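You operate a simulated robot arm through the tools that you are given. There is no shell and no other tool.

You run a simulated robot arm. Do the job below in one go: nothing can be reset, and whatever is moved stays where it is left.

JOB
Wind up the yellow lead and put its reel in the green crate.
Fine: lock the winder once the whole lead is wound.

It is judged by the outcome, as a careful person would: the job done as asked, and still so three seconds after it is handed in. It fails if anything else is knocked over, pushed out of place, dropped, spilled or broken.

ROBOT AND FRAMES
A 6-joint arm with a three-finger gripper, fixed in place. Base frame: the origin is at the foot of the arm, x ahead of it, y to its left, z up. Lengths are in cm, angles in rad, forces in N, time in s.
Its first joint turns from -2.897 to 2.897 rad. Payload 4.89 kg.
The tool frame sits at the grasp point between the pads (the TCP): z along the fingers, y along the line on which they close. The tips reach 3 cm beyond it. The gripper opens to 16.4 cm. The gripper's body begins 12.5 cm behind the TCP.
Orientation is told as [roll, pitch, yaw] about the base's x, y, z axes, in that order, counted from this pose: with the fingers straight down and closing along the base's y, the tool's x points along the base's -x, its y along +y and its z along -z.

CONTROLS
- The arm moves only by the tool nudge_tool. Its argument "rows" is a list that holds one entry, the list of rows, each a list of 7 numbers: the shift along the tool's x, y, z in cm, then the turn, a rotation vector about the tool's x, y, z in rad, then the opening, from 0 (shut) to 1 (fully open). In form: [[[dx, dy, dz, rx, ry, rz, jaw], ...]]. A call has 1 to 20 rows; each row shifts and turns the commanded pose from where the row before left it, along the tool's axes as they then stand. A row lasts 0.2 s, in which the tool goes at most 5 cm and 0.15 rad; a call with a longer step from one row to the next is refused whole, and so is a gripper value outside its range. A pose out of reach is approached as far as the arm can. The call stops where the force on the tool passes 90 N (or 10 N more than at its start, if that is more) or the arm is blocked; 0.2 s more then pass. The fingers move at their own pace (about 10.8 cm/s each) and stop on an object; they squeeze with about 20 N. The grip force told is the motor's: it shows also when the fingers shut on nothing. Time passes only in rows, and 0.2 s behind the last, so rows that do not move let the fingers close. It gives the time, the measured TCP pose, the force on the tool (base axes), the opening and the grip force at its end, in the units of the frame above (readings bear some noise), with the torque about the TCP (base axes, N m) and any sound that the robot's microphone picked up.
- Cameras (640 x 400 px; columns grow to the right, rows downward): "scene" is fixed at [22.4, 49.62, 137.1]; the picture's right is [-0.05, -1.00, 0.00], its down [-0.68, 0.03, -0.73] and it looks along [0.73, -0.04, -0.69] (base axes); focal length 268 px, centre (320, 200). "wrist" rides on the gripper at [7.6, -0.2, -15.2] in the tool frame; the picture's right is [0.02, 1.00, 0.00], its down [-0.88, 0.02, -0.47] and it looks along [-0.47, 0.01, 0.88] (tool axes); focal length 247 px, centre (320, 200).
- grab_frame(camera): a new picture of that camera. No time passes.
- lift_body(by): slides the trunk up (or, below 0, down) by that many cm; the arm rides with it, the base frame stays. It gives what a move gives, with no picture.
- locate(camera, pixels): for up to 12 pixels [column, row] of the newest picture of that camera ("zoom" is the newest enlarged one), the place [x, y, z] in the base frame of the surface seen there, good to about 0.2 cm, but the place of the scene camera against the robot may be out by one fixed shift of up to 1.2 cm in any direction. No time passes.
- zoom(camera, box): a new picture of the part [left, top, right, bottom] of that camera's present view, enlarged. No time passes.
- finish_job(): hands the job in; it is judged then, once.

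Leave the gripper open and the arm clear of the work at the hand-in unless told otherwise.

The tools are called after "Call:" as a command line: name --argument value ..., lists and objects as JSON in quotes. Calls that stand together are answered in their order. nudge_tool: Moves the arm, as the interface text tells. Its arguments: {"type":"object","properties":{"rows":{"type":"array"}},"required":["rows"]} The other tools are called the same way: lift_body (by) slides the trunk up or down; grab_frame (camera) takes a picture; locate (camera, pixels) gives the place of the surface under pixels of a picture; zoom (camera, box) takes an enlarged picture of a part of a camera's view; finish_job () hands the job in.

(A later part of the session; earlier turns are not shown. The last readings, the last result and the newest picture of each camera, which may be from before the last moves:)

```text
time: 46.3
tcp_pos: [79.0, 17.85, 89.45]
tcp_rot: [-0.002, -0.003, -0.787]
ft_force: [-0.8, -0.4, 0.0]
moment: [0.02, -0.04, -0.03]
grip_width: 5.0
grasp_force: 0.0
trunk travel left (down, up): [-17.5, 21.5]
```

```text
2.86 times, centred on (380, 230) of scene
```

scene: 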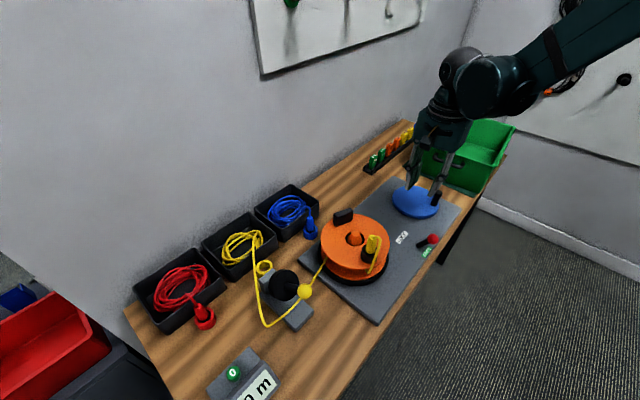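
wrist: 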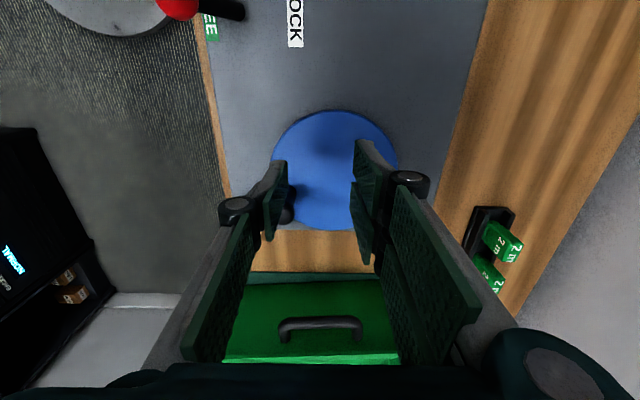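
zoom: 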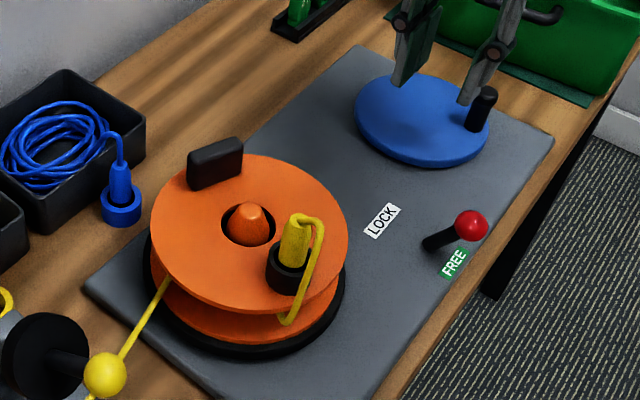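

The reel turns the same way as the crank, and the knob is at about 0.55 rad. I'll lower behind it and push counter-clockwise, slowly at first, for about a quarter turn or more.

Call:
nudge_tool --rows '[[[0, 0, 3, 0, 0, 0, 0.305], [0, 0, 2.7, 0, 0, 0, 0.305], [0, 0, 0, 0, 0, 0, 0.305], [-0.921, -0.54, 0, 0, 0, 0, 0.305], [-1.01, -0.346, 0, 0, 0, 0, 0.305], [-1.059, -0.138, 0, 0, 0, 0, 0.305], [-0.535, 0.011, 0, 0, 0, 0, 0.305], [-0.531, 0.064, 0, 0, 0, 0, 0.305], [-0.522, 0.117, 0, 0, 0, 0, 0.305], [-0.755, 0.271, 0, 0, 0, 0, 0.305], [-0.706, 0.381, 0, 0, 0, 0, 0.305], [-0.837, 0.663, 0, 0, 0, 0, 0.305], [-0.688, 0.816, 0, 0, 0, 0, 0.305], [-0.513, 0.937, 0, 0, 0, 0, 0.305], [-0.316, 1.02, 0, 0, 0, 0, 0.305], [-0.107, 1.063, 0, 0, 0, 0, 0.305], [0.106, 1.063, 0, 0, 0, 0, 0.305]]]'

Call:
grab_frame --camera "wrist"

Call:
grab_frame --camera "scene"

Call:
zoom --camera "scene" --box '[190, 180, 450, 400]'

```text
time: 49.9
tcp_pos: [88.88, 15.73, 83.76]
tcp_rot: [-0.004, -0.004, -0.786]
ft_force: [0.1, 0.5, 0.7]
moment: [0.04, -0.01, 0.02]
grip_width: 5.02
grasp_force: 0.0
trunk travel left (down, up): [-17.5, 21.5]
```

```text
taken
```

wrist: 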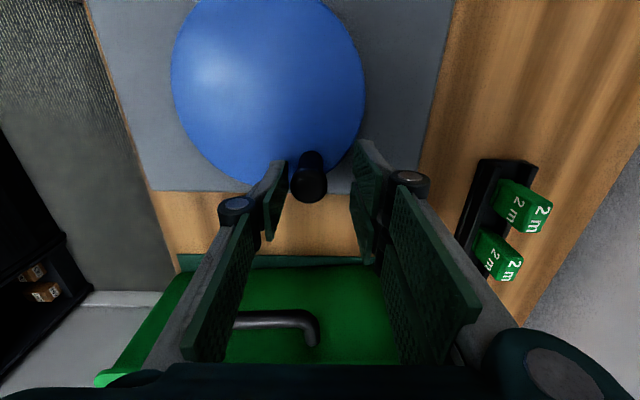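

```text
taken
```

scene: 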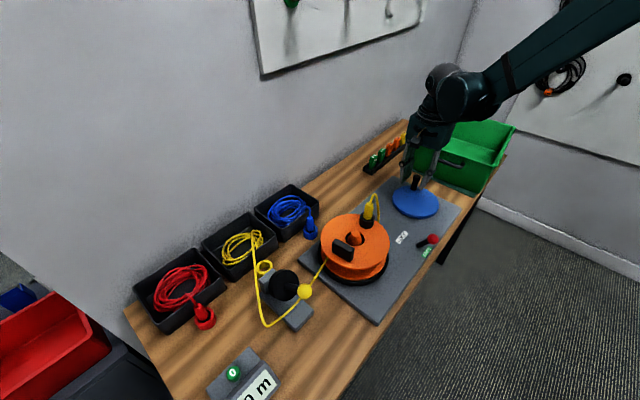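

```text
1.82 times, centred on (320, 290) of scene
```

zoom: 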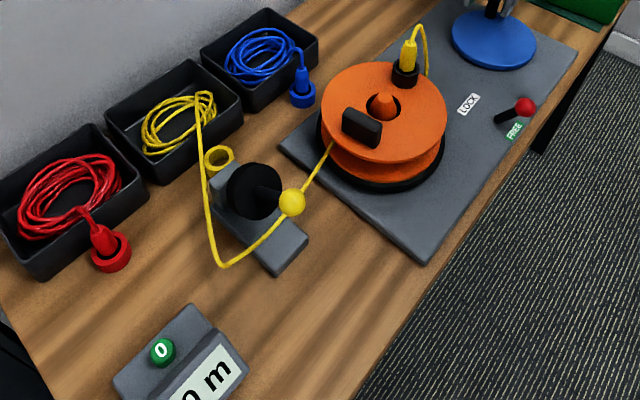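

The knob is now past +v and the reel has turned a lot. I'll compare the yellow coil in the bin and the wraps on the hub.

Call:
zoom --camera "scene" --box '[200, 210, 290, 290]'

Call:
zoom --camera "scene" --box '[300, 190, 410, 300]'

Call:
locate --camera "wrist" --pixels '[[309, 183], [300, 183], [319, 183], [309, 174], [309, 195]]'

```text
5.00 times, centred on (245, 250) of scene
```

zoom: 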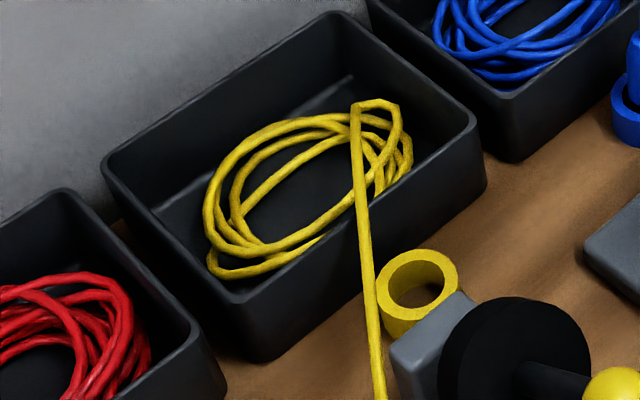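

```text
3.64 times, centred on (355, 245) of scene
```

zoom: 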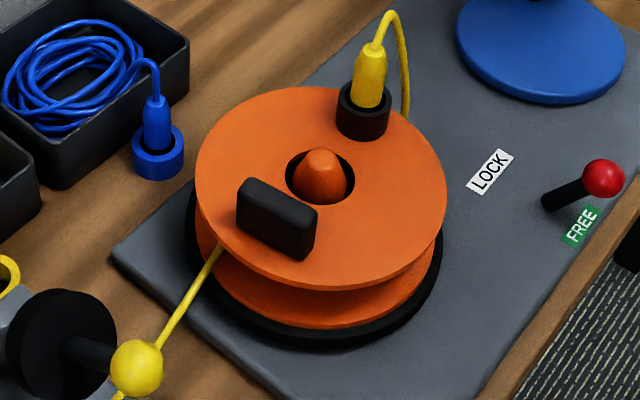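

```text
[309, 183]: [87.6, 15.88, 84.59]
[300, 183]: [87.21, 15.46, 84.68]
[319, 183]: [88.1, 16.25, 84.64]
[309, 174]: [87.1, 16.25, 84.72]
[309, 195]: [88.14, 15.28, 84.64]
```

The coil in the yellow bin has clearly shrunk, from about six loops to about three, so counter-clockwise is winding the lead in. The crank is at θ≈2.2 rad. I'll carry on round for about another 1.2 rad and check again.

Call:
nudge_tool --rows '[[[0.34, 1.012, 0, 0, 0, 0, 0.305], [0.535, 0.924, 0, 0, 0, 0, 0.305], [0.708, 0.8, 0, 0, 0, 0, 0.305], [0.852, 0.643, 0, 0, 0, 0, 0.305], [0.963, 0.461, 0, 0, 0, 0, 0.305], [1.036, 0.261, 0, 0, 0, 0, 0.305]]]'

Call:
grab_frame --camera "wrist"

Call:
grab_frame --camera "scene"

Call:
zoom --camera "scene" --box '[190, 180, 410, 340]'

```text
time: 51.3
tcp_pos: [88.32, 21.59, 83.72]
tcp_rot: [-0.001, -0.002, -0.787]
ft_force: [-13.6, -24.5, 7.0]
moment: [-0.69, -0.61, 0.81]
grip_width: 6.37
grasp_force: 15.0
trunk travel left (down, up): [-17.5, 21.5]
```

```text
taken
```

wrist: 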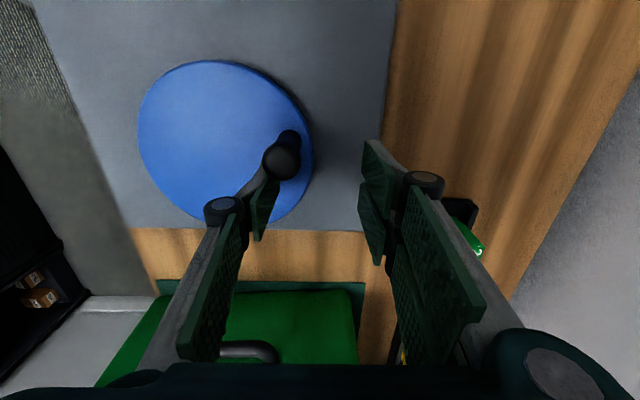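

```text
taken
```

scene: 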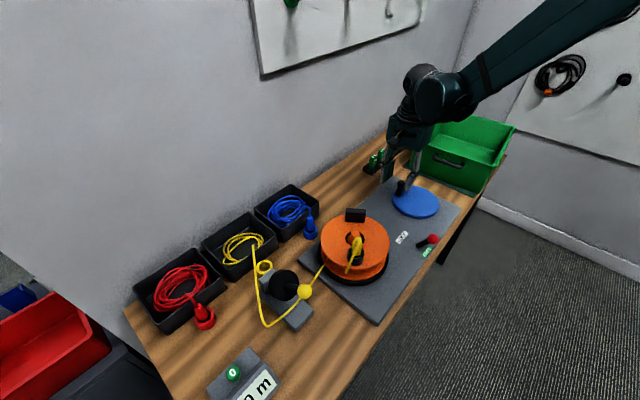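

```text
2.50 times, centred on (300, 260) of scene
```

zoom: 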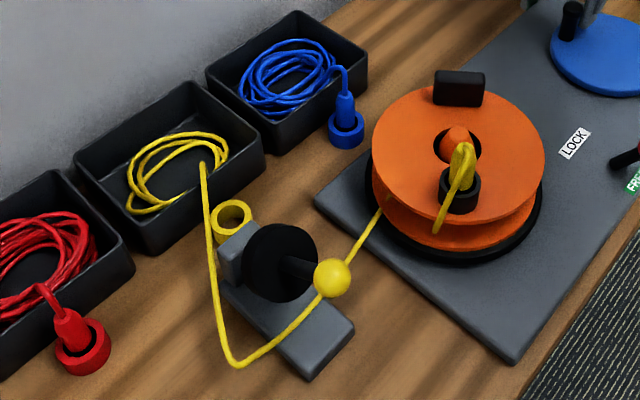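

The coil is down to about two loops. The single finger was pushed open a little, with the jaw at 6.4 cm, because it can only push about 20 N in its closing direction. I'll locate the knob relative to the finger before continuing more slowly.

Call:
locate --camera "wrist" --pixels '[[283, 160], [274, 160], [293, 160], [283, 150], [283, 172], [262, 190], [268, 200], [255, 195]]'

Call:
zoom --camera "wrist" --box '[180, 80, 400, 260]'

```text
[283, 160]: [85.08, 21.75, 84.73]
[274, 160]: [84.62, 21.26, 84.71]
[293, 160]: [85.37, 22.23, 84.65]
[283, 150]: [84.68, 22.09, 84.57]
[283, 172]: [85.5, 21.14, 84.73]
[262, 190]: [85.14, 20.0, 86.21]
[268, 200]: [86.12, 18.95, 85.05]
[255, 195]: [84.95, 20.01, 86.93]
```

```text
2.22 times, centred on (290, 170) of wrist
```

zoom: 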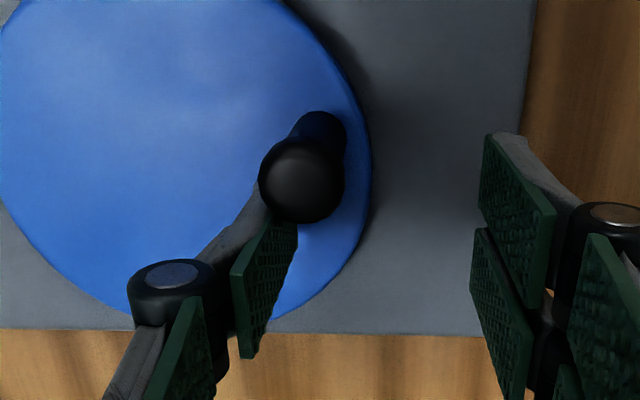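

Refitting from all the knob positions gives a crank centre at u≈70.05, v≈46.2 with radius ≈5.6. The knob is now at θ≈3.39 rad. I'll back the finger off slightly so the jaw relaxes, line up squarely behind the knob, and continue slowly. The push here is sideways on the finger, which is its stiff direction.

Call:
nudge_tool --rows '[[[-0.4, 0, 0, 0, 0, 0, 0.305], [0, 0.4, 0, 0, 0, 0, 0.305], [0, 0.36, 0, 0, 0, 0, 0.305], [0, 0, 0, 0, 0, 0, 0.305]]]'

Call:
grab_frame --camera "wrist"

Call:
grab_frame --camera "scene"

Call:
zoom --camera "scene" --box '[190, 180, 410, 340]'

```text
time: 52.3
tcp_pos: [89.37, 21.96, 83.6]
tcp_rot: [-0.002, -0.002, -0.787]
ft_force: [0.3, -0.7, -0.6]
moment: [0.04, 0.0, -0.04]
grip_width: 5.04
grasp_force: 0.1
trunk travel left (down, up): [-17.5, 21.5]
```

```text
taken
```

wrist: 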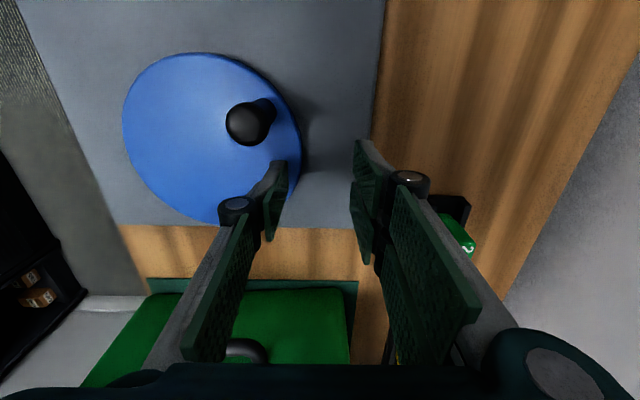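

```text
taken
```

scene: 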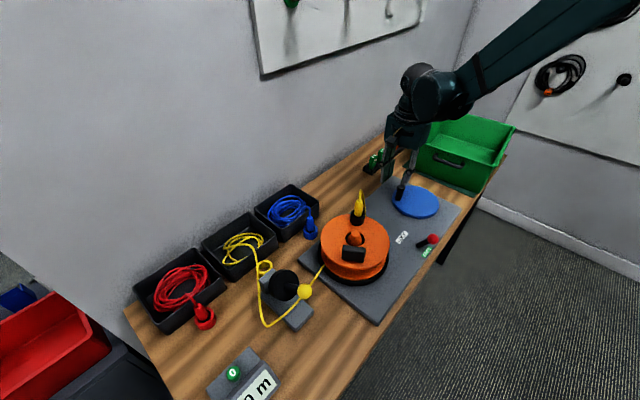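

```text
2.50 times, centred on (300, 260) of scene
```

zoom: 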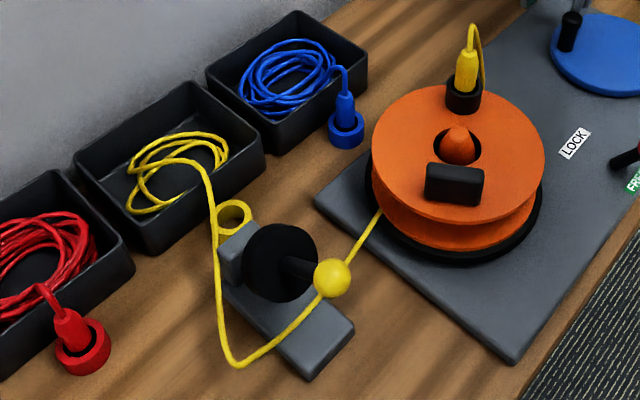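

It coasted a bit further. I'll locate the knob and continue.

Call:
locate --camera "wrist" --pixels '[[246, 126], [237, 126], [256, 126], [246, 117], [246, 138]]'

```text
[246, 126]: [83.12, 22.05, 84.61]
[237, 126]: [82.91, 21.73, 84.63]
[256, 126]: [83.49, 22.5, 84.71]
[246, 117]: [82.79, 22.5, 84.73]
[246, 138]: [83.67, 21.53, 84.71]
```

The knob is at θ≈3.74. I'll push on slowly at about 0.5 rad/s.

Call:
nudge_tool --rows '[[[0.558, 0.086, 0, 0, 0, 0, 0.305], [0.567, 0.029, 0, 0, 0, 0, 0.305], [0.57, -0.03, 0, 0, 0, 0, 0.305], [0.567, -0.084, 0, 0, 0, 0, 0.305], [0.559, -0.141, 0, 0, 0, 0, 0.305], [0.545, -0.196, 0, 0, 0, 0, 0.305], [0.526, -0.25, 0, 0, 0, 0, 0.305], [0.501, -0.3, 0, 0, 0, 0, 0.305]]]'

Call:
grab_frame --camera "wrist"

Call:
grab_frame --camera "scene"

Call:
zoom --camera "scene" --box '[190, 180, 410, 340]'

```text
time: 54.1
tcp_pos: [85.63, 24.46, 83.65]
tcp_rot: [0.0, -0.004, -0.789]
ft_force: [-0.7, 0.3, -0.4]
moment: [0.02, 0.04, -0.03]
grip_width: 4.98
grasp_force: 0.1
trunk travel left (down, up): [-17.5, 21.5]
```

```text
taken
```

wrist: 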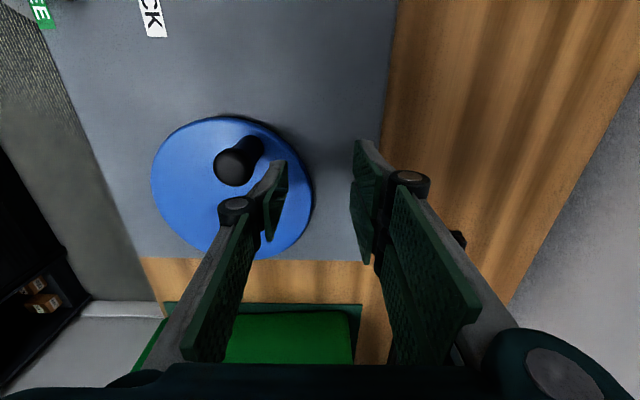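

```text
taken
```

scene: 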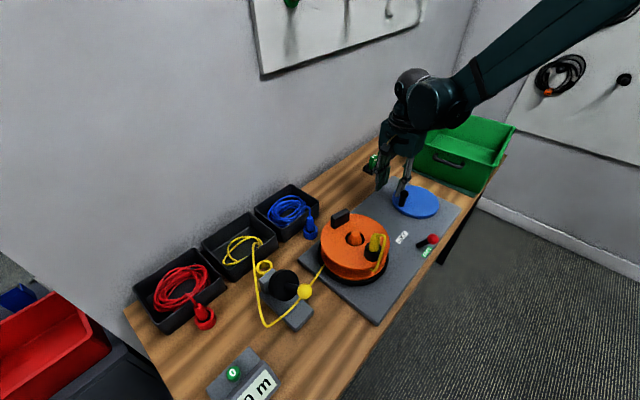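

```text
2.50 times, centred on (300, 260) of scene
```

zoom: 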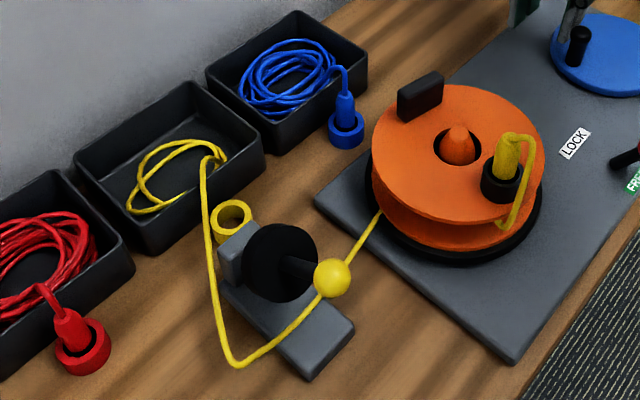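

That went smoothly with no force, and about 1.5 loops are left in the bin. I'll locate the knob again.

Call:
locate --camera "wrist" --pixels '[[231, 170], [220, 170], [242, 170], [231, 160], [231, 181]]'

```text
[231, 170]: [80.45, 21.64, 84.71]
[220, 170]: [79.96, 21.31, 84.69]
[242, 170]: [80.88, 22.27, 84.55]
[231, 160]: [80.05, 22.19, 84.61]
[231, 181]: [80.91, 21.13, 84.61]
```

The knob is at θ≈4.27, with a refined centre at u≈69.9, v≈46.45 and r≈5.45. I'll continue slowly through the −v side.

Call:
nudge_tool --rows '[[[0.4, -0.412, 0, 0, 0, 0, 0.305], [0.353, -0.446, 0, 0, 0, 0, 0.305], [0.307, -0.479, 0, 0, 0, 0, 0.305], [0.257, -0.507, 0, 0, 0, 0, 0.305], [0.286, -0.47, 0, 0, 0, 0, 0.305], [0.237, -0.496, 0, 0, 0, 0, 0.305], [0.186, -0.518, 0, 0, 0, 0, 0.305], [0.134, -0.534, 0, 0, 0, 0, 0.305], [0.08, -0.544, 0, 0, 0, 0, 0.305], [0.025, -0.549, 0, 0, 0, 0, 0.305]]]'

Call:
grab_frame --camera "wrist"

Call:
grab_frame --camera "scene"

Call:
zoom --camera "scene" --box '[190, 180, 410, 340]'

```text
time: 56.3
tcp_pos: [80.56, 22.48, 83.66]
tcp_rot: [-0.001, -0.002, -0.787]
ft_force: [0.2, 0.0, 0.1]
moment: [0.0, 0.03, 0.0]
grip_width: 5.01
grasp_force: 0.0
trunk travel left (down, up): [-17.5, 21.5]
```

```text
taken
```

wrist: 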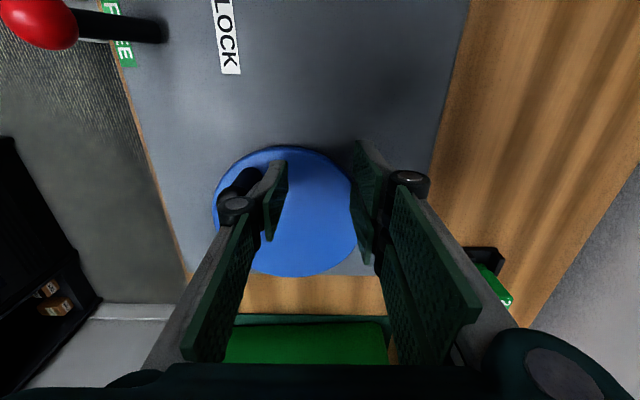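

```text
taken
```

scene: 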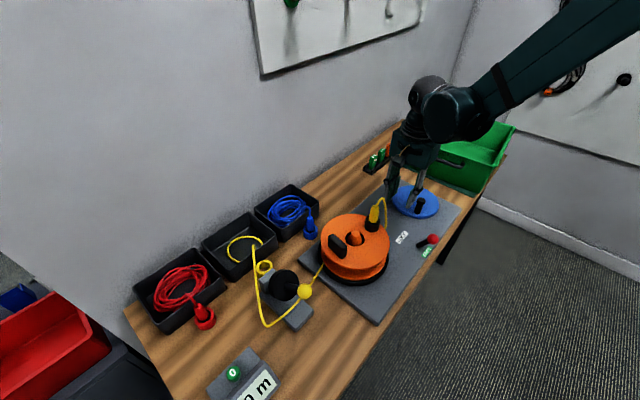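

```text
2.50 times, centred on (300, 260) of scene
```

zoom: 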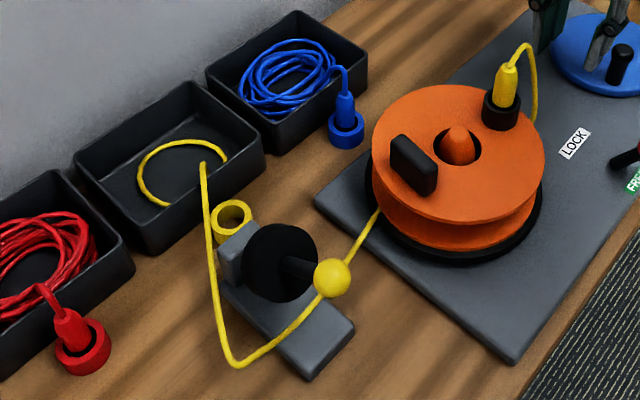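

Only half a loop is left in the bin. I'll locate the knob before the next stretch.

Call:
zoom --camera "wrist" --box '[190, 130, 310, 230]'

Call:
locate --camera "wrist" --pixels '[[238, 185], [230, 190], [225, 196], [245, 178], [235, 200]]'

Call:
locate --camera "scene" --pixels '[[419, 201], [418, 204], [421, 201], [416, 211], [414, 188], [353, 232]]'

```text
4.00 times, centred on (250, 180) of wrist
```

zoom: 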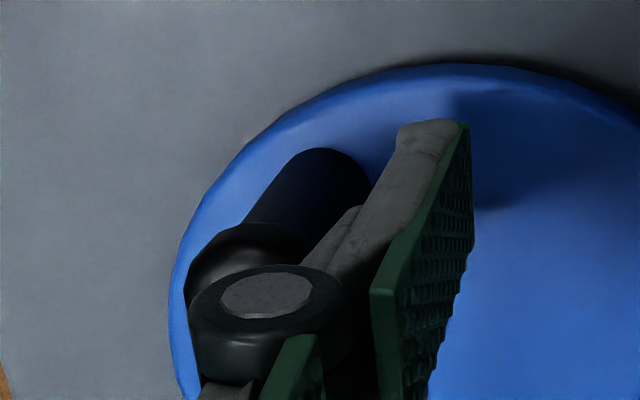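

```text
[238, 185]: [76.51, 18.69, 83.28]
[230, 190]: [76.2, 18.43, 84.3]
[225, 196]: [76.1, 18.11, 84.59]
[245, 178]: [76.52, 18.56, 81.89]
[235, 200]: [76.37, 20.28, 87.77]
```

```text
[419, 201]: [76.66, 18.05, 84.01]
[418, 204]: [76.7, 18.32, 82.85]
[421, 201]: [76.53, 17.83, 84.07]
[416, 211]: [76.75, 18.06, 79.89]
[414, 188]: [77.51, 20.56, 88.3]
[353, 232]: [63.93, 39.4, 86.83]
```

The knob is at θ≈5.2. I'll continue slowly round towards −u.

Call:
nudge_tool --rows '[[[-0.023, -0.539, 0, 0, 0, 0, 0.305], [-0.077, -0.535, 0, 0, 0, 0, 0.305], [-0.13, -0.524, 0, 0, 0, 0, 0.305], [-0.181, -0.509, 0, 0, 0, 0, 0.305], [-0.232, -0.488, 0, 0, 0, 0, 0.305], [-0.279, -0.462, 0, 0, 0, 0, 0.305], [-0.324, -0.432, 0, 0, 0, 0, 0.305], [-0.365, -0.398, 0, 0, 0, 0, 0.305]]]'

Call:
grab_frame --camera "wrist"

Call:
grab_frame --camera "scene"

Call:
zoom --camera "scene" --box '[190, 180, 410, 340]'

```text
time: 58.1
tcp_pos: [78.95, 18.75, 83.77]
tcp_rot: [-0.001, -0.003, -0.784]
ft_force: [-0.6, 0.2, 0.1]
moment: [-0.01, 0.02, -0.02]
grip_width: 4.99
grasp_force: 0.0
trunk travel left (down, up): [-17.5, 21.5]
```

```text
taken
```

wrist: 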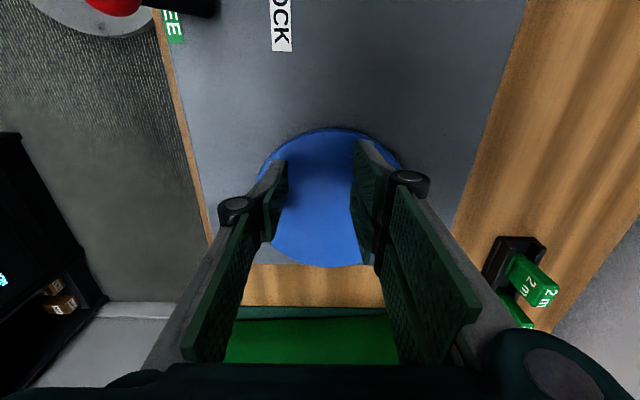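

```text
taken
```

scene: 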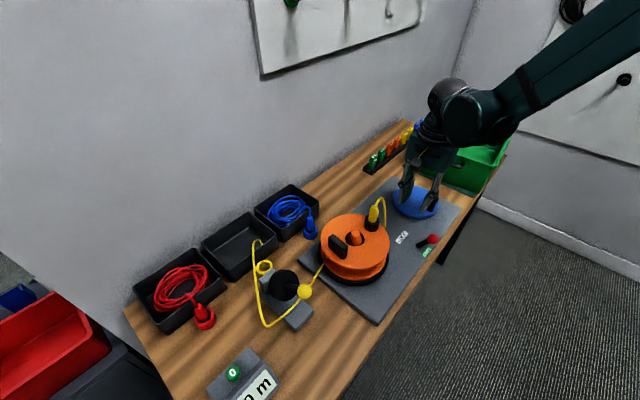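

```text
2.50 times, centred on (300, 260) of scene
```

zoom: 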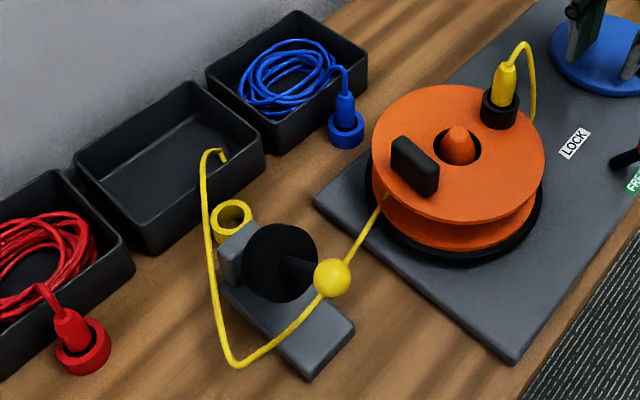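

The bin is almost empty, with just the tail over its edge. I'll keep winding slowly.

Call:
nudge_tool --rows '[[[-0.403, -0.36, 0, 0, 0, 0, 0.305], [-0.437, -0.318, 0, 0, 0, 0, 0.305], [-0.467, -0.272, 0, 0, 0, 0, 0.305], [-0.491, -0.224, 0, 0, 0, 0, 0.305], [-0.511, -0.174, 0, 0, 0, 0, 0.305], [-0.526, -0.122, 0, 0, 0, 0, 0.305]]]'

Call:
grab_frame --camera "wrist"

Call:
grab_frame --camera "scene"

Call:
zoom --camera "scene" --box '[190, 180, 410, 340]'

```text
time: 59.5
tcp_pos: [79.92, 15.73, 83.66]
tcp_rot: [-0.001, -0.005, -0.789]
ft_force: [-0.3, -0.6, 0.1]
moment: [0.03, 0.03, 0.01]
grip_width: 4.99
grasp_force: 0.0
trunk travel left (down, up): [-17.5, 21.5]
```

```text
taken
```

wrist: 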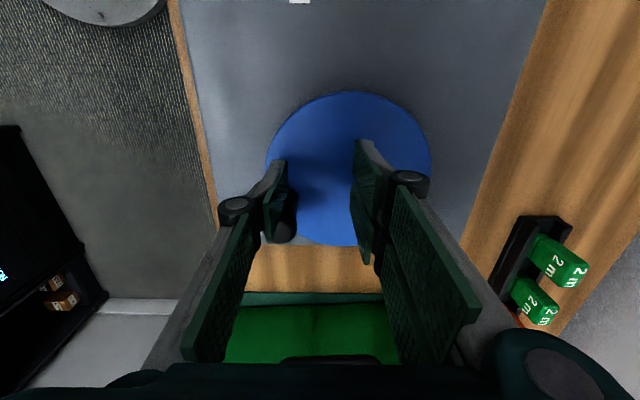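

```text
taken
```

scene: 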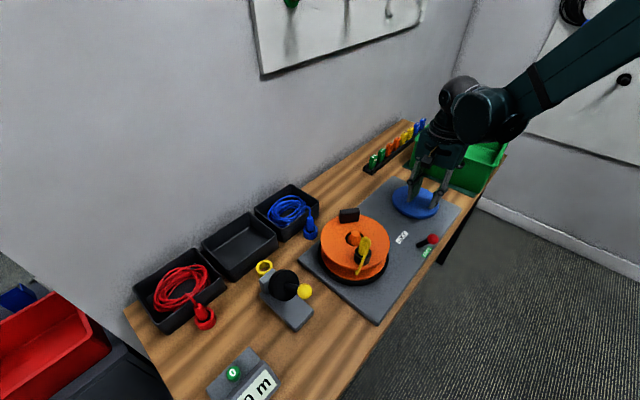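

```text
2.50 times, centred on (300, 260) of scene
```

zoom: 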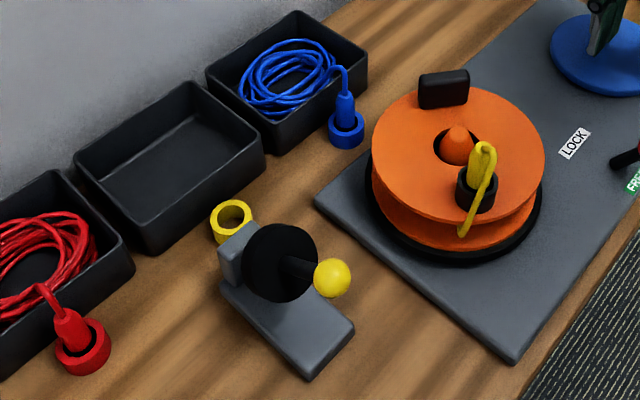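

The bin is empty and no lead shows outside the reel, so it's all wound. I'll let the coasting stop while backing the finger away from the knob, then check the reel closely.

Call:
nudge_tool --rows '[[[0.4, 0, 0, 0, 0, 0, 0.305], [0, 0, -3, 0, 0, 0, 0.305], [0, 0, -4, 0, 0, 0, 0.305], [0, 0, -4, 0, 0, 0, 0.305], [0, 0, 0, 0, 0, 0, 0.305]]]'

Call:
grab_frame --camera "scene"

Call:
zoom --camera "scene" --box '[300, 190, 450, 300]'

Call:
grab_frame --camera "wrist"

```text
time: 60.7
tcp_pos: [79.55, 16.02, 94.94]
tcp_rot: [-0.002, -0.004, -0.785]
ft_force: [-0.7, -0.8, -0.5]
moment: [0.02, -0.07, 0.0]
grip_width: 5.0
grasp_force: 0.0
trunk travel left (down, up): [-17.5, 21.5]
```

```text
taken
```

scene: 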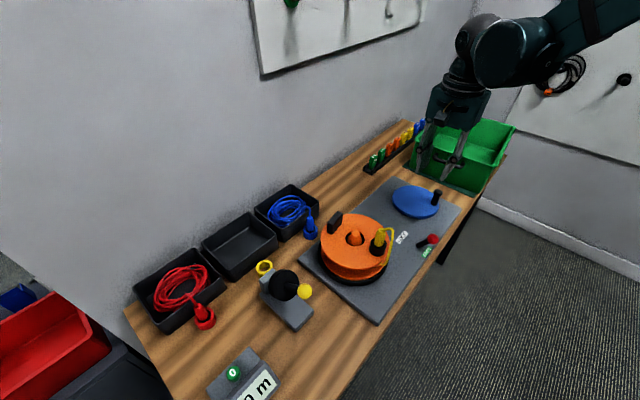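

```text
3.64 times, centred on (375, 245) of scene
```

zoom: 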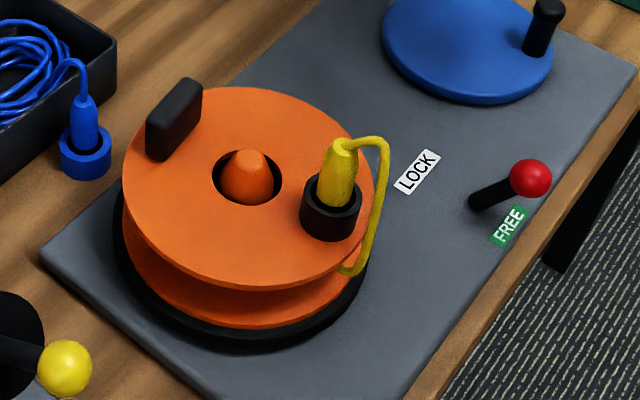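

```text
taken
```

wrist: 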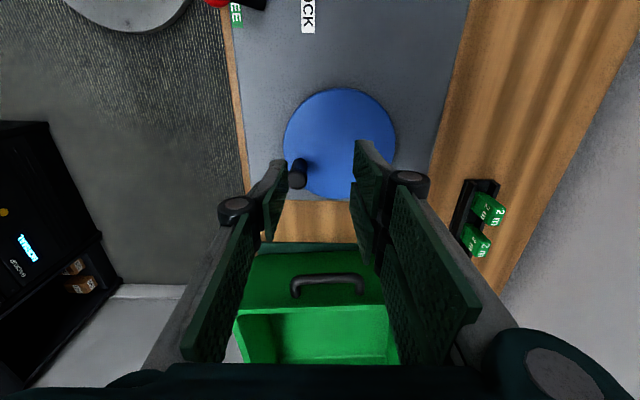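

The reel is at rest with the lead all on it, the handle on its +u side and the plug on the −u side. Now I'll lock the winder. I'll move above the lever ball, which should be at about (63.2, 19.2), and check its position.

Call:
nudge_tool --rows '[[[3.45, -2.32, 0, 0, 0, 0, 0.3], [3.45, -2.32, 0, 0, 0, 0, 0.3], [3.45, -2.32, 0, 0, 0, 0, 0.3], [3.45, -2.32, 0, 0, 0, 0, 0.3], [0, 0, 1.5, 0, 0, 0, 0.3], [0, 0, 0, 0, 0, 0, 0.3]]]'

Call:
grab_frame --camera "wrist"

```text
time: 62.1
tcp_pos: [63.31, 19.29, 93.17]
tcp_rot: [-0.002, -0.004, -0.787]
ft_force: [-0.5, -0.8, 0.9]
moment: [0.0, -0.11, -0.03]
grip_width: 4.93
grasp_force: 0.1
trunk travel left (down, up): [-17.5, 21.5]
```

```text
taken
```

wrist: 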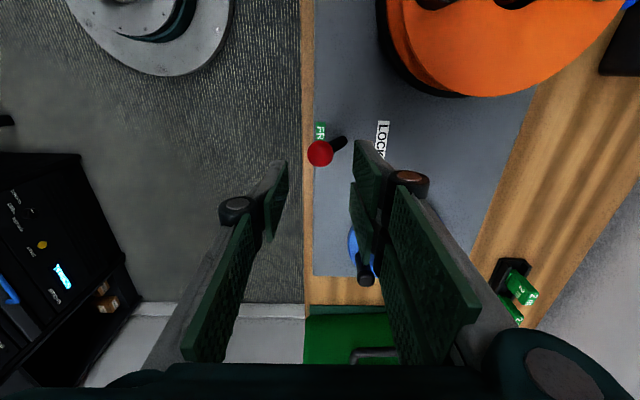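

The ball is centred between the fingers. I'll lower and push towards LOCK (+u).

Call:
nudge_tool --rows '[[[0, 0, 2.6, 0, 0, 0, 0.3], [0, 0, 2.6, 0, 0, 0, 0.3], [0, 0, 2.5, 0, 0, 0, 0.3], [0, 0, 0, 0, 0, 0, 0.3], [0, 1.0, 0, 0, 0, 0, 0.3], [0, 1.0, 0, 0, 0, 0, 0.3], [0, 1.0, 0, 0, 0, 0, 0.3], [0, 1.0, 0, 0, 0, 0, 0.3], [0, 0.8, 0, 0, 0, 0, 0.3], [0, 0.8, 0, 0, 0, 0, 0.3], [0, 0.6, 0, 0, 0, 0, 0.3], [0, 0.5, 0, 0, 0, 0, 0.3], [0, 0, 0, 0, 0, 0, 0.3]]]'

Call:
grab_frame --camera "wrist"

Call:
zoom --camera "scene" --box '[300, 170, 470, 300]'

```text
time: 64.9
tcp_pos: [68.13, 23.9, 85.47]
tcp_rot: [-0.001, -0.004, -0.786]
ft_force: [0.0, -0.8, 0.4]
moment: [-0.01, 0.0, 0.03]
grip_width: 4.9
grasp_force: 0.0
trunk travel left (down, up): [-17.5, 21.5]
```

```text
taken
```

wrist: 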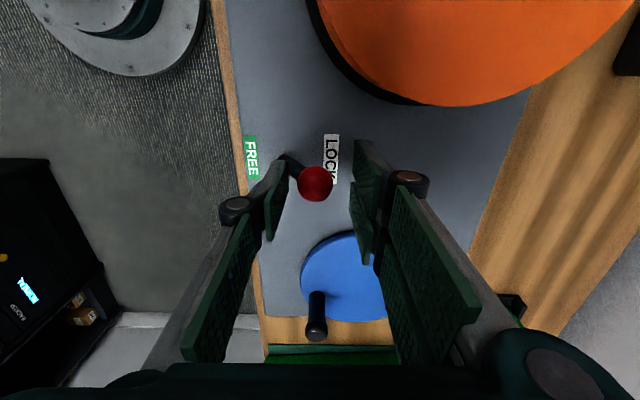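

```text
3.08 times, centred on (385, 235) of scene
```

zoom: 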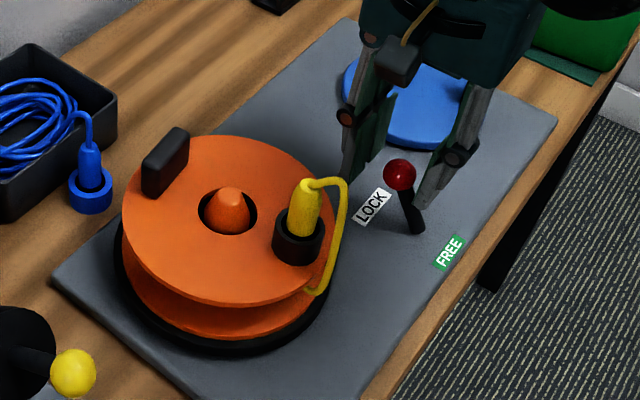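

The lever has swung to LOCK. I'll confirm with a measurement and then rise.

Call:
locate --camera "wrist" --pixels '[[315, 183], [300, 183], [330, 183], [315, 170], [315, 198]]'

Call:
nudge_tool --rows '[[[0, 0, -4, 0, 0, 0, 0.3], [0, 0, -4, 0, 0, 0, 0.3], [0, 0, -4, 0, 0, 0, 0.3], [4, 1, -4, 0, 0, 0, 0.3]]]'

```text
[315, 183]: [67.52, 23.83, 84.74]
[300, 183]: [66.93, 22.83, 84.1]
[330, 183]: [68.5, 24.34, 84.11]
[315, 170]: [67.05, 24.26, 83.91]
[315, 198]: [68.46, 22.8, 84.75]
```

```text
refused: row 4 steps farther than a row can; nothing moved
```

The ball is back at (67.7, 23.65), the same as the original LOCK position, so the winder is locked. Next I'll rise and, before picking anything up, test how far the empty arm reaches over the crate. The crate centre is about 106 cm out.

Call:
nudge_tool --rows '[[[0, 0, -4, 0, 0, 0, 0.3], [0, 0, -4, 0, 0, 0, 0.3], [0, 0, -4, 0, 0, 0, 0.3], [0, 0, -4, 0, 0, 0, 0.3], [-4.4, -0.17, 0, 0, 0, 0, 0.3], [-4.4, -0.17, 0, 0, 0, 0, 0.3], [-4.4, -0.17, 0, 0, 0, 0, 0.3], [-4.4, -0.17, 0, 0, 0, 0, 0.3], [-4.4, -0.17, 0, 0, 0, 0, 0.3], [-4.4, -0.17, 0, 0, 0, 0, 0.3], [-4.4, -0.17, 0, 0, 0, 0, 0.3], [-4.4, -0.17, 0, 0, 0, 0, 0.3], [-4.4, -0.17, 0, 0, 0, 0, 0.3], [0, 0, 0, 0, 0, 0, 0.3]]]'

Call:
grab_frame --camera "wrist"

```text
time: 67.9
tcp_pos: [95.08, -5.22, 101.44]
tcp_rot: [-0.001, -0.003, -0.788]
ft_force: [0.0, -0.2, 0.0]
moment: [0.03, 0.08, -0.01]
grip_width: 4.91
grasp_force: 0.0
trunk travel left (down, up): [-17.5, 21.5]
```

```text
taken
```

wrist: 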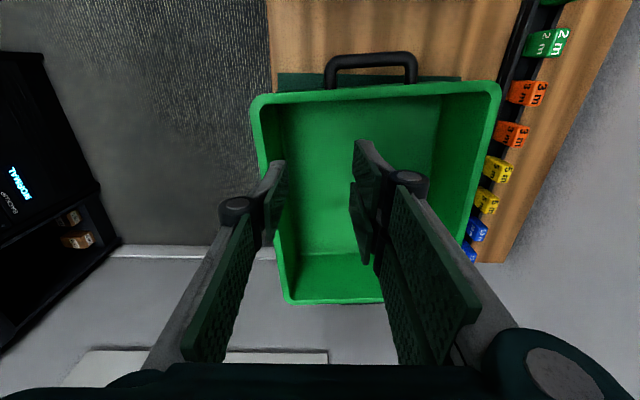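

I have a clear view into the empty crate. I'll measure its rim and floor from here.

Call:
locate --camera "wrist" --pixels '[[258, 100], [497, 87], [288, 300], [300, 130], [420, 130], [330, 150], [310, 245], [300, 200], [340, 235], [430, 150], [440, 110], [280, 110]]'

Call:
zoom --camera "wrist" --box '[230, 40, 520, 320]'

```text
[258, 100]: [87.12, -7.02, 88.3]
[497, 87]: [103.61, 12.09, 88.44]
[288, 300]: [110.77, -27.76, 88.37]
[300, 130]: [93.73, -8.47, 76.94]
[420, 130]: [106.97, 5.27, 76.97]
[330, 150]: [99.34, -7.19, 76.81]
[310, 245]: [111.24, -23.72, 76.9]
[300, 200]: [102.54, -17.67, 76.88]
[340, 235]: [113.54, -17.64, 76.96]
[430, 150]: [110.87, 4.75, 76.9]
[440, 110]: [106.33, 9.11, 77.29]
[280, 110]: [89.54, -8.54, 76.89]
```

```text
1.43 times, centred on (375, 180) of wrist
```

zoom: 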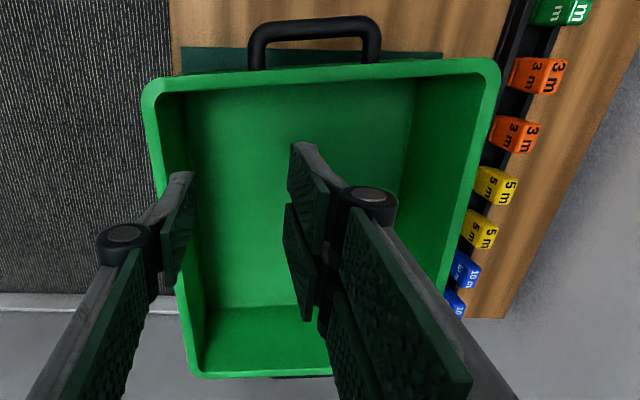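

The crate floor is at z≈76.9, about 24 × 29 cm with nearly vertical walls. A good spot for the reel centre is (102.5, −6.5), with the handle on the side facing the robot so the TCP is near (97, −6). I'll test the yaw turn to about +1.48 rad in place up here with the gripper empty.

Call:
nudge_tool --rows '[[[0, 0, 0, 0, 0, -0.15, 0.3], [0, 0, 0, 0, 0, -0.15, 0.3], [0, 0, 0, 0, 0, -0.15, 0.3], [0, 0, 0, 0, 0, -0.15, 0.3], [0, 0, 0, 0, 0, -0.15, 0.3], [0, 0, 0, 0, 0, -0.15, 0.3], [0, 0, 0, 0, 0, -0.15, 0.3], [0, 0, 0, 0, 0, -0.15, 0.3], [0, 0, 0, 0, 0, -0.15, 0.3], [0, 0, 0, 0, 0, -0.15, 0.3], [0, 0, 0, 0, 0, -0.15, 0.3], [0, 0, 0, 0, 0, -0.15, 0.3], [0, 0, 0, 0, 0, -0.15, 0.3], [0, 0, 0, 0, 0, -0.15, 0.3], [0, 0, 0, 0, 0, -0.15, 0.3], [0, 0, 0, 0, 0, 0, 0.3]]]'

Call:
grab_frame --camera "wrist"

Call:
grab_frame --camera "scene"

```text
time: 71.3
tcp_pos: [94.92, -5.15, 101.58]
tcp_rot: [-0.001, 0.003, 1.463]
ft_force: [0.4, 0.2, -0.2]
moment: [0.0, 0.01, 0.02]
grip_width: 4.95
grasp_force: 0.0
trunk travel left (down, up): [-17.5, 21.5]
```

```text
taken
```

wrist: 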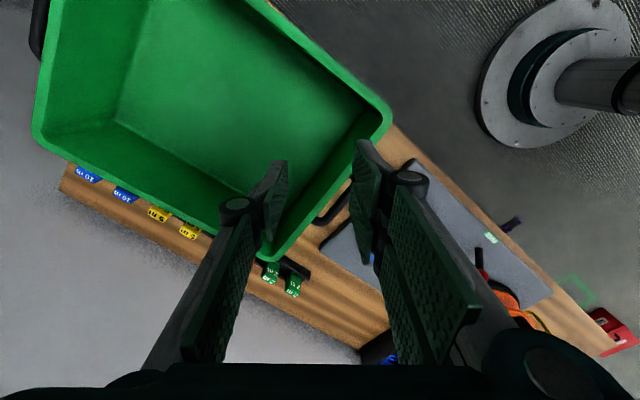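

```text
taken
```

scene: 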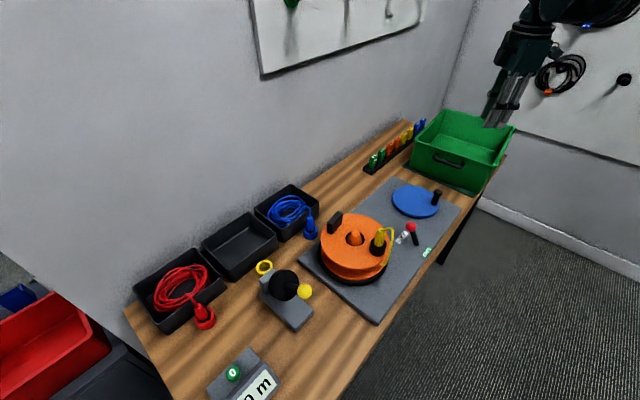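

The turn works. Now I'll test the reach: out to x≈97.3, lowering to z≈92.5 so the tips stay above the rim.

Call:
nudge_tool --rows '[[[0, -1.2, 0, 0, 0, 0, 0.15], [0, -1.2, 0, 0, 0, 0, 0.15], [0, 0, 3, 0, 0, 0, 0.15], [0, 0, 3, 0, 0, 0, 0.15], [0, 0, 3, 0, 0, 0, 0.15], [0, 0, 0, 0, 0, 0, 0.15]]]'

```text
time: 72.7
tcp_pos: [97.37, -5.55, 92.61]
tcp_rot: [0.0, 0.004, 1.462]
ft_force: [0.1, -0.5, -0.1]
moment: [-0.01, 0.01, 0.01]
grip_width: 2.45
grasp_force: 0.1
trunk travel left (down, up): [-17.5, 21.5]
```

That reached exactly. I'll try a little further for margin.

Call:
nudge_tool --rows '[[[0, -1.3, 0, 0, 0, 0, 0.15], [0, -1.3, 0, 0, 0, 0, 0.15], [0, 0, 0, 0, 0, 0, 0.15]]]'

```text
time: 73.5
tcp_pos: [99.92, -5.83, 92.74]
tcp_rot: [-0.003, 0.003, 1.461]
ft_force: [0.7, -0.4, 0.3]
moment: [0.02, 0.01, 0.04]
grip_width: 2.47
grasp_force: 0.1
trunk travel left (down, up): [-17.5, 21.5]
```

It reaches 100 cm out, so there's plenty of margin. Now back for the reel. I'll rise and turn back to the 45° yaw first.

Call:
nudge_tool --rows '[[[0, 0.5, -0.8, 0, 0, 0.15, 0.3], [0, 0.5, -0.8, 0, 0, 0.15, 0.3], [0, 0, -0.8, 0, 0, 0.15, 0.3], [0, 0, -0.8, 0, 0, 0.15, 0.3], [0, 0, -0.8, 0, 0, 0.15, 0.3], [0, 0, -0.8, 0, 0, 0.15, 0.3], [0, 0, -0.8, 0, 0, 0.15, 0.3], [0, 0, -0.8, 0, 0, 0.15, 0.3], [0, 0, -0.8, 0, 0, 0.15, 0.3], [0, 0, -0.8, 0, 0, 0.15, 0.3], [0, 0, -0.8, 0, 0, 0.15, 0.3], [0, 0, -0.8, 0, 0, 0.15, 0.3], [0, 0, -0.8, 0, 0, 0.15, 0.3], [0, 0, -0.8, 0, 0, 0.15, 0.3], [0, 0, -0.8, 0, 0, 0.15, 0.3], [0, 0, 0, 0, 0, 0, 0.3]]]'

```text
time: 76.9
tcp_pos: [98.87, -5.36, 104.68]
tcp_rot: [-0.003, -0.003, -0.787]
ft_force: [-1.1, -0.8, -0.1]
moment: [-0.04, 0.0, -0.01]
grip_width: 4.91
grasp_force: 0.1
trunk travel left (down, up): [-17.5, 21.5]
```

Next I'll travel back along the plate at height to a viewpoint where the wrist camera sees the reel from above.

Call:
nudge_tool --rows '[[[4.67, 0.6, 0, 0, 0, 0, 0.3], [4.67, 0.6, 0, 0, 0, 0, 0.3], [4.67, 0.6, 0, 0, 0, 0, 0.3], [4.67, 0.6, 0, 0, 0, 0, 0.3], [4.67, 0.6, 0, 0, 0, 0, 0.3], [4.67, 0.6, 0, 0, 0, 0, 0.3], [4.67, 0.6, 0, 0, 0, 0, 0.3], [4.67, 0.6, 0, 0, 0, 0, 0.3], [4.67, 0.6, 0, 0, 0, 0, 0.3], [4.67, 0.6, 0, 0, 0, 0, 0.3], [4.67, 0.6, 0, 0, 0, 0, 0.3], [4.67, 0.6, 0, 0, 0, 0, 0.3], [4.67, 0.6, 0, 0, 0, 0, 0.3], [4.67, 0.6, 0, 0, 0, 0, 0.5], [0, 0, 0, 0, 0, 0, 0.5]]]'

Call:
grab_frame --camera "wrist"

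```text
time: 80.1
tcp_pos: [58.7, 46.82, 104.29]
tcp_rot: [0.0, -0.003, -0.786]
ft_force: [0.3, 0.5, 0.5]
moment: [0.0, 0.02, -0.03]
grip_width: 8.2
grasp_force: 0.0
trunk travel left (down, up): [-17.5, 21.5]
```

```text
taken
```

wrist: 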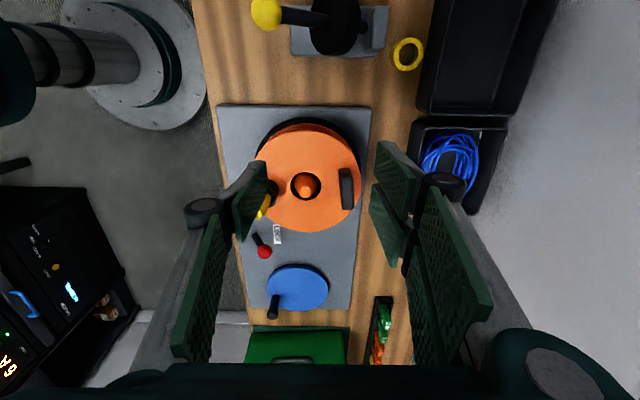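

The handle shows at (347,188). I'll zoom in and measure it. I'll also check the blue plug's position, because it stands near the reel.

Call:
zoom --camera "wrist" --box '[240, 110, 400, 250]'

Call:
locate --camera "wrist" --pixels '[[342, 170], [351, 170], [341, 207], [352, 207], [347, 188], [340, 188], [354, 188], [305, 186], [262, 160], [305, 230], [359, 170], [305, 133]]'

Call:
grab_frame --camera "scene"

Call:
locate --camera "scene" --pixels '[[309, 215], [309, 222], [310, 232], [305, 233], [316, 233], [311, 236], [335, 218], [337, 223], [379, 240], [389, 240]]'

```text
2.86 times, centred on (320, 180) of wrist
```

zoom: 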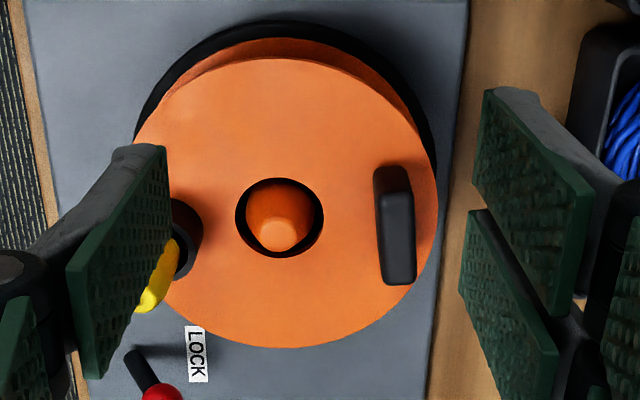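

```text
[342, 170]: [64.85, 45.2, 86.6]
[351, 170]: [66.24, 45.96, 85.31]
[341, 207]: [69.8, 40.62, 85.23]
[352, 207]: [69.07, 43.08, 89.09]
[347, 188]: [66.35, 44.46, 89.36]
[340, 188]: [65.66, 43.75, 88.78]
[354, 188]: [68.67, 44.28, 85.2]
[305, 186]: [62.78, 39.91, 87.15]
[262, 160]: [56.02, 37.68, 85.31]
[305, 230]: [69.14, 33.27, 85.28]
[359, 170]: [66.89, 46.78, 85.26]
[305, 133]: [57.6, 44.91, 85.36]
```

```text
taken
```

scene: 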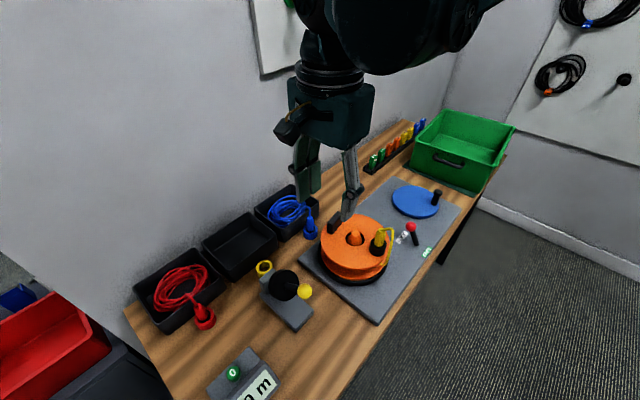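

```text
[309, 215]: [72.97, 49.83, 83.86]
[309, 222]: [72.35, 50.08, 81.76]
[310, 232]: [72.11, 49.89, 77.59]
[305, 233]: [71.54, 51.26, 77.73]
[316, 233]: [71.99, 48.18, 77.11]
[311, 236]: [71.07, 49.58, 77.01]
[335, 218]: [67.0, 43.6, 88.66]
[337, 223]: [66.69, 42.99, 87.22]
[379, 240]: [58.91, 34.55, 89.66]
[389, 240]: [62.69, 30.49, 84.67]
```

The blue plug stands at about u=87, v=16, with its top near z≈84. That's outside the right fingers' path if I keep the opening small. I'll measure the handle top precisely.

Call:
locate --camera "zoom" --pixels '[[390, 205], [410, 205], [392, 275], [412, 275], [400, 240], [386, 240], [414, 240], [400, 198], [402, 283], [380, 175], [400, 168], [384, 210]]'

Call:
zoom --camera "wrist" --box '[320, 155, 375, 220]'

```text
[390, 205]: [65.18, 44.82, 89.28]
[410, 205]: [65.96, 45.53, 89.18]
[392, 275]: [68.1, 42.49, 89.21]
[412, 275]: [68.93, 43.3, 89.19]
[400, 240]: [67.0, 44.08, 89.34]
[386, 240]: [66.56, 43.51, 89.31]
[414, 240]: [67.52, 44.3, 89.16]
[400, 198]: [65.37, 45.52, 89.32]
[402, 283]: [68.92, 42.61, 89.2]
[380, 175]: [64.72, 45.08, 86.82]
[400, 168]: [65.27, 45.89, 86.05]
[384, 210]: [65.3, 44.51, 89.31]
```

```text
6.15 times, centred on (348, 188) of wrist
```

zoom: 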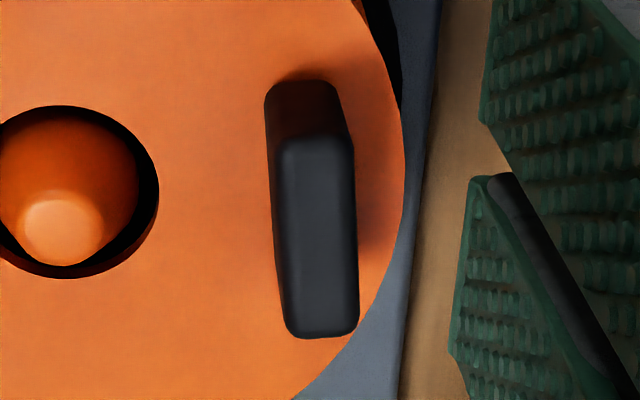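

The handle top centre is (67.04, 44.04, 89.3). It's about 1.4 cm thick and 4.6 cm long, and turned 7° from the plate axis. I'll adjust the yaw by 0.126 rad so the jaws close squarely across it, move above it and check.

Call:
nudge_tool --rows '[[[0, 0, 0, 0, 0, -0.126, 0.305], [-4.15, 1.458, 0, 0, 0, 0, 0.305], [-4.143, 1.458, 0, 0, 0, 0, 0.305], [0, 0, 4.5, 0, 0, 0, 0.305], [0, 0, 4.0, 0, 0, 0, 0.305], [0, 0, 0, 0, 0, 0, 0.305]]]'

Call:
grab_frame --camera "wrist"

Call:
zoom --camera "wrist" --box '[230, 80, 410, 220]'

```text
time: 81.5
tcp_pos: [67.28, 43.67, 95.69]
tcp_rot: [-0.001, -0.003, -0.659]
ft_force: [0.8, 0.2, -0.2]
moment: [-0.04, 0.06, -0.01]
grip_width: 5.04
grasp_force: 0.1
trunk travel left (down, up): [-17.5, 21.5]
```

```text
taken
```

wrist: 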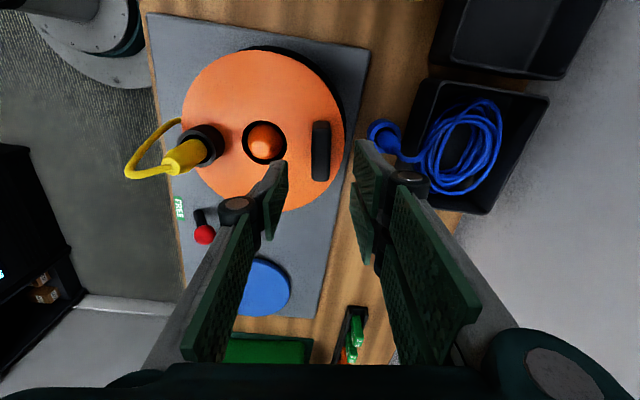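

```text
2.86 times, centred on (320, 150) of wrist
```

zoom: 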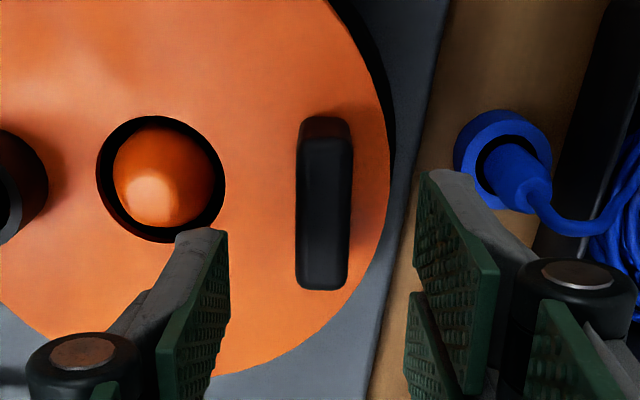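

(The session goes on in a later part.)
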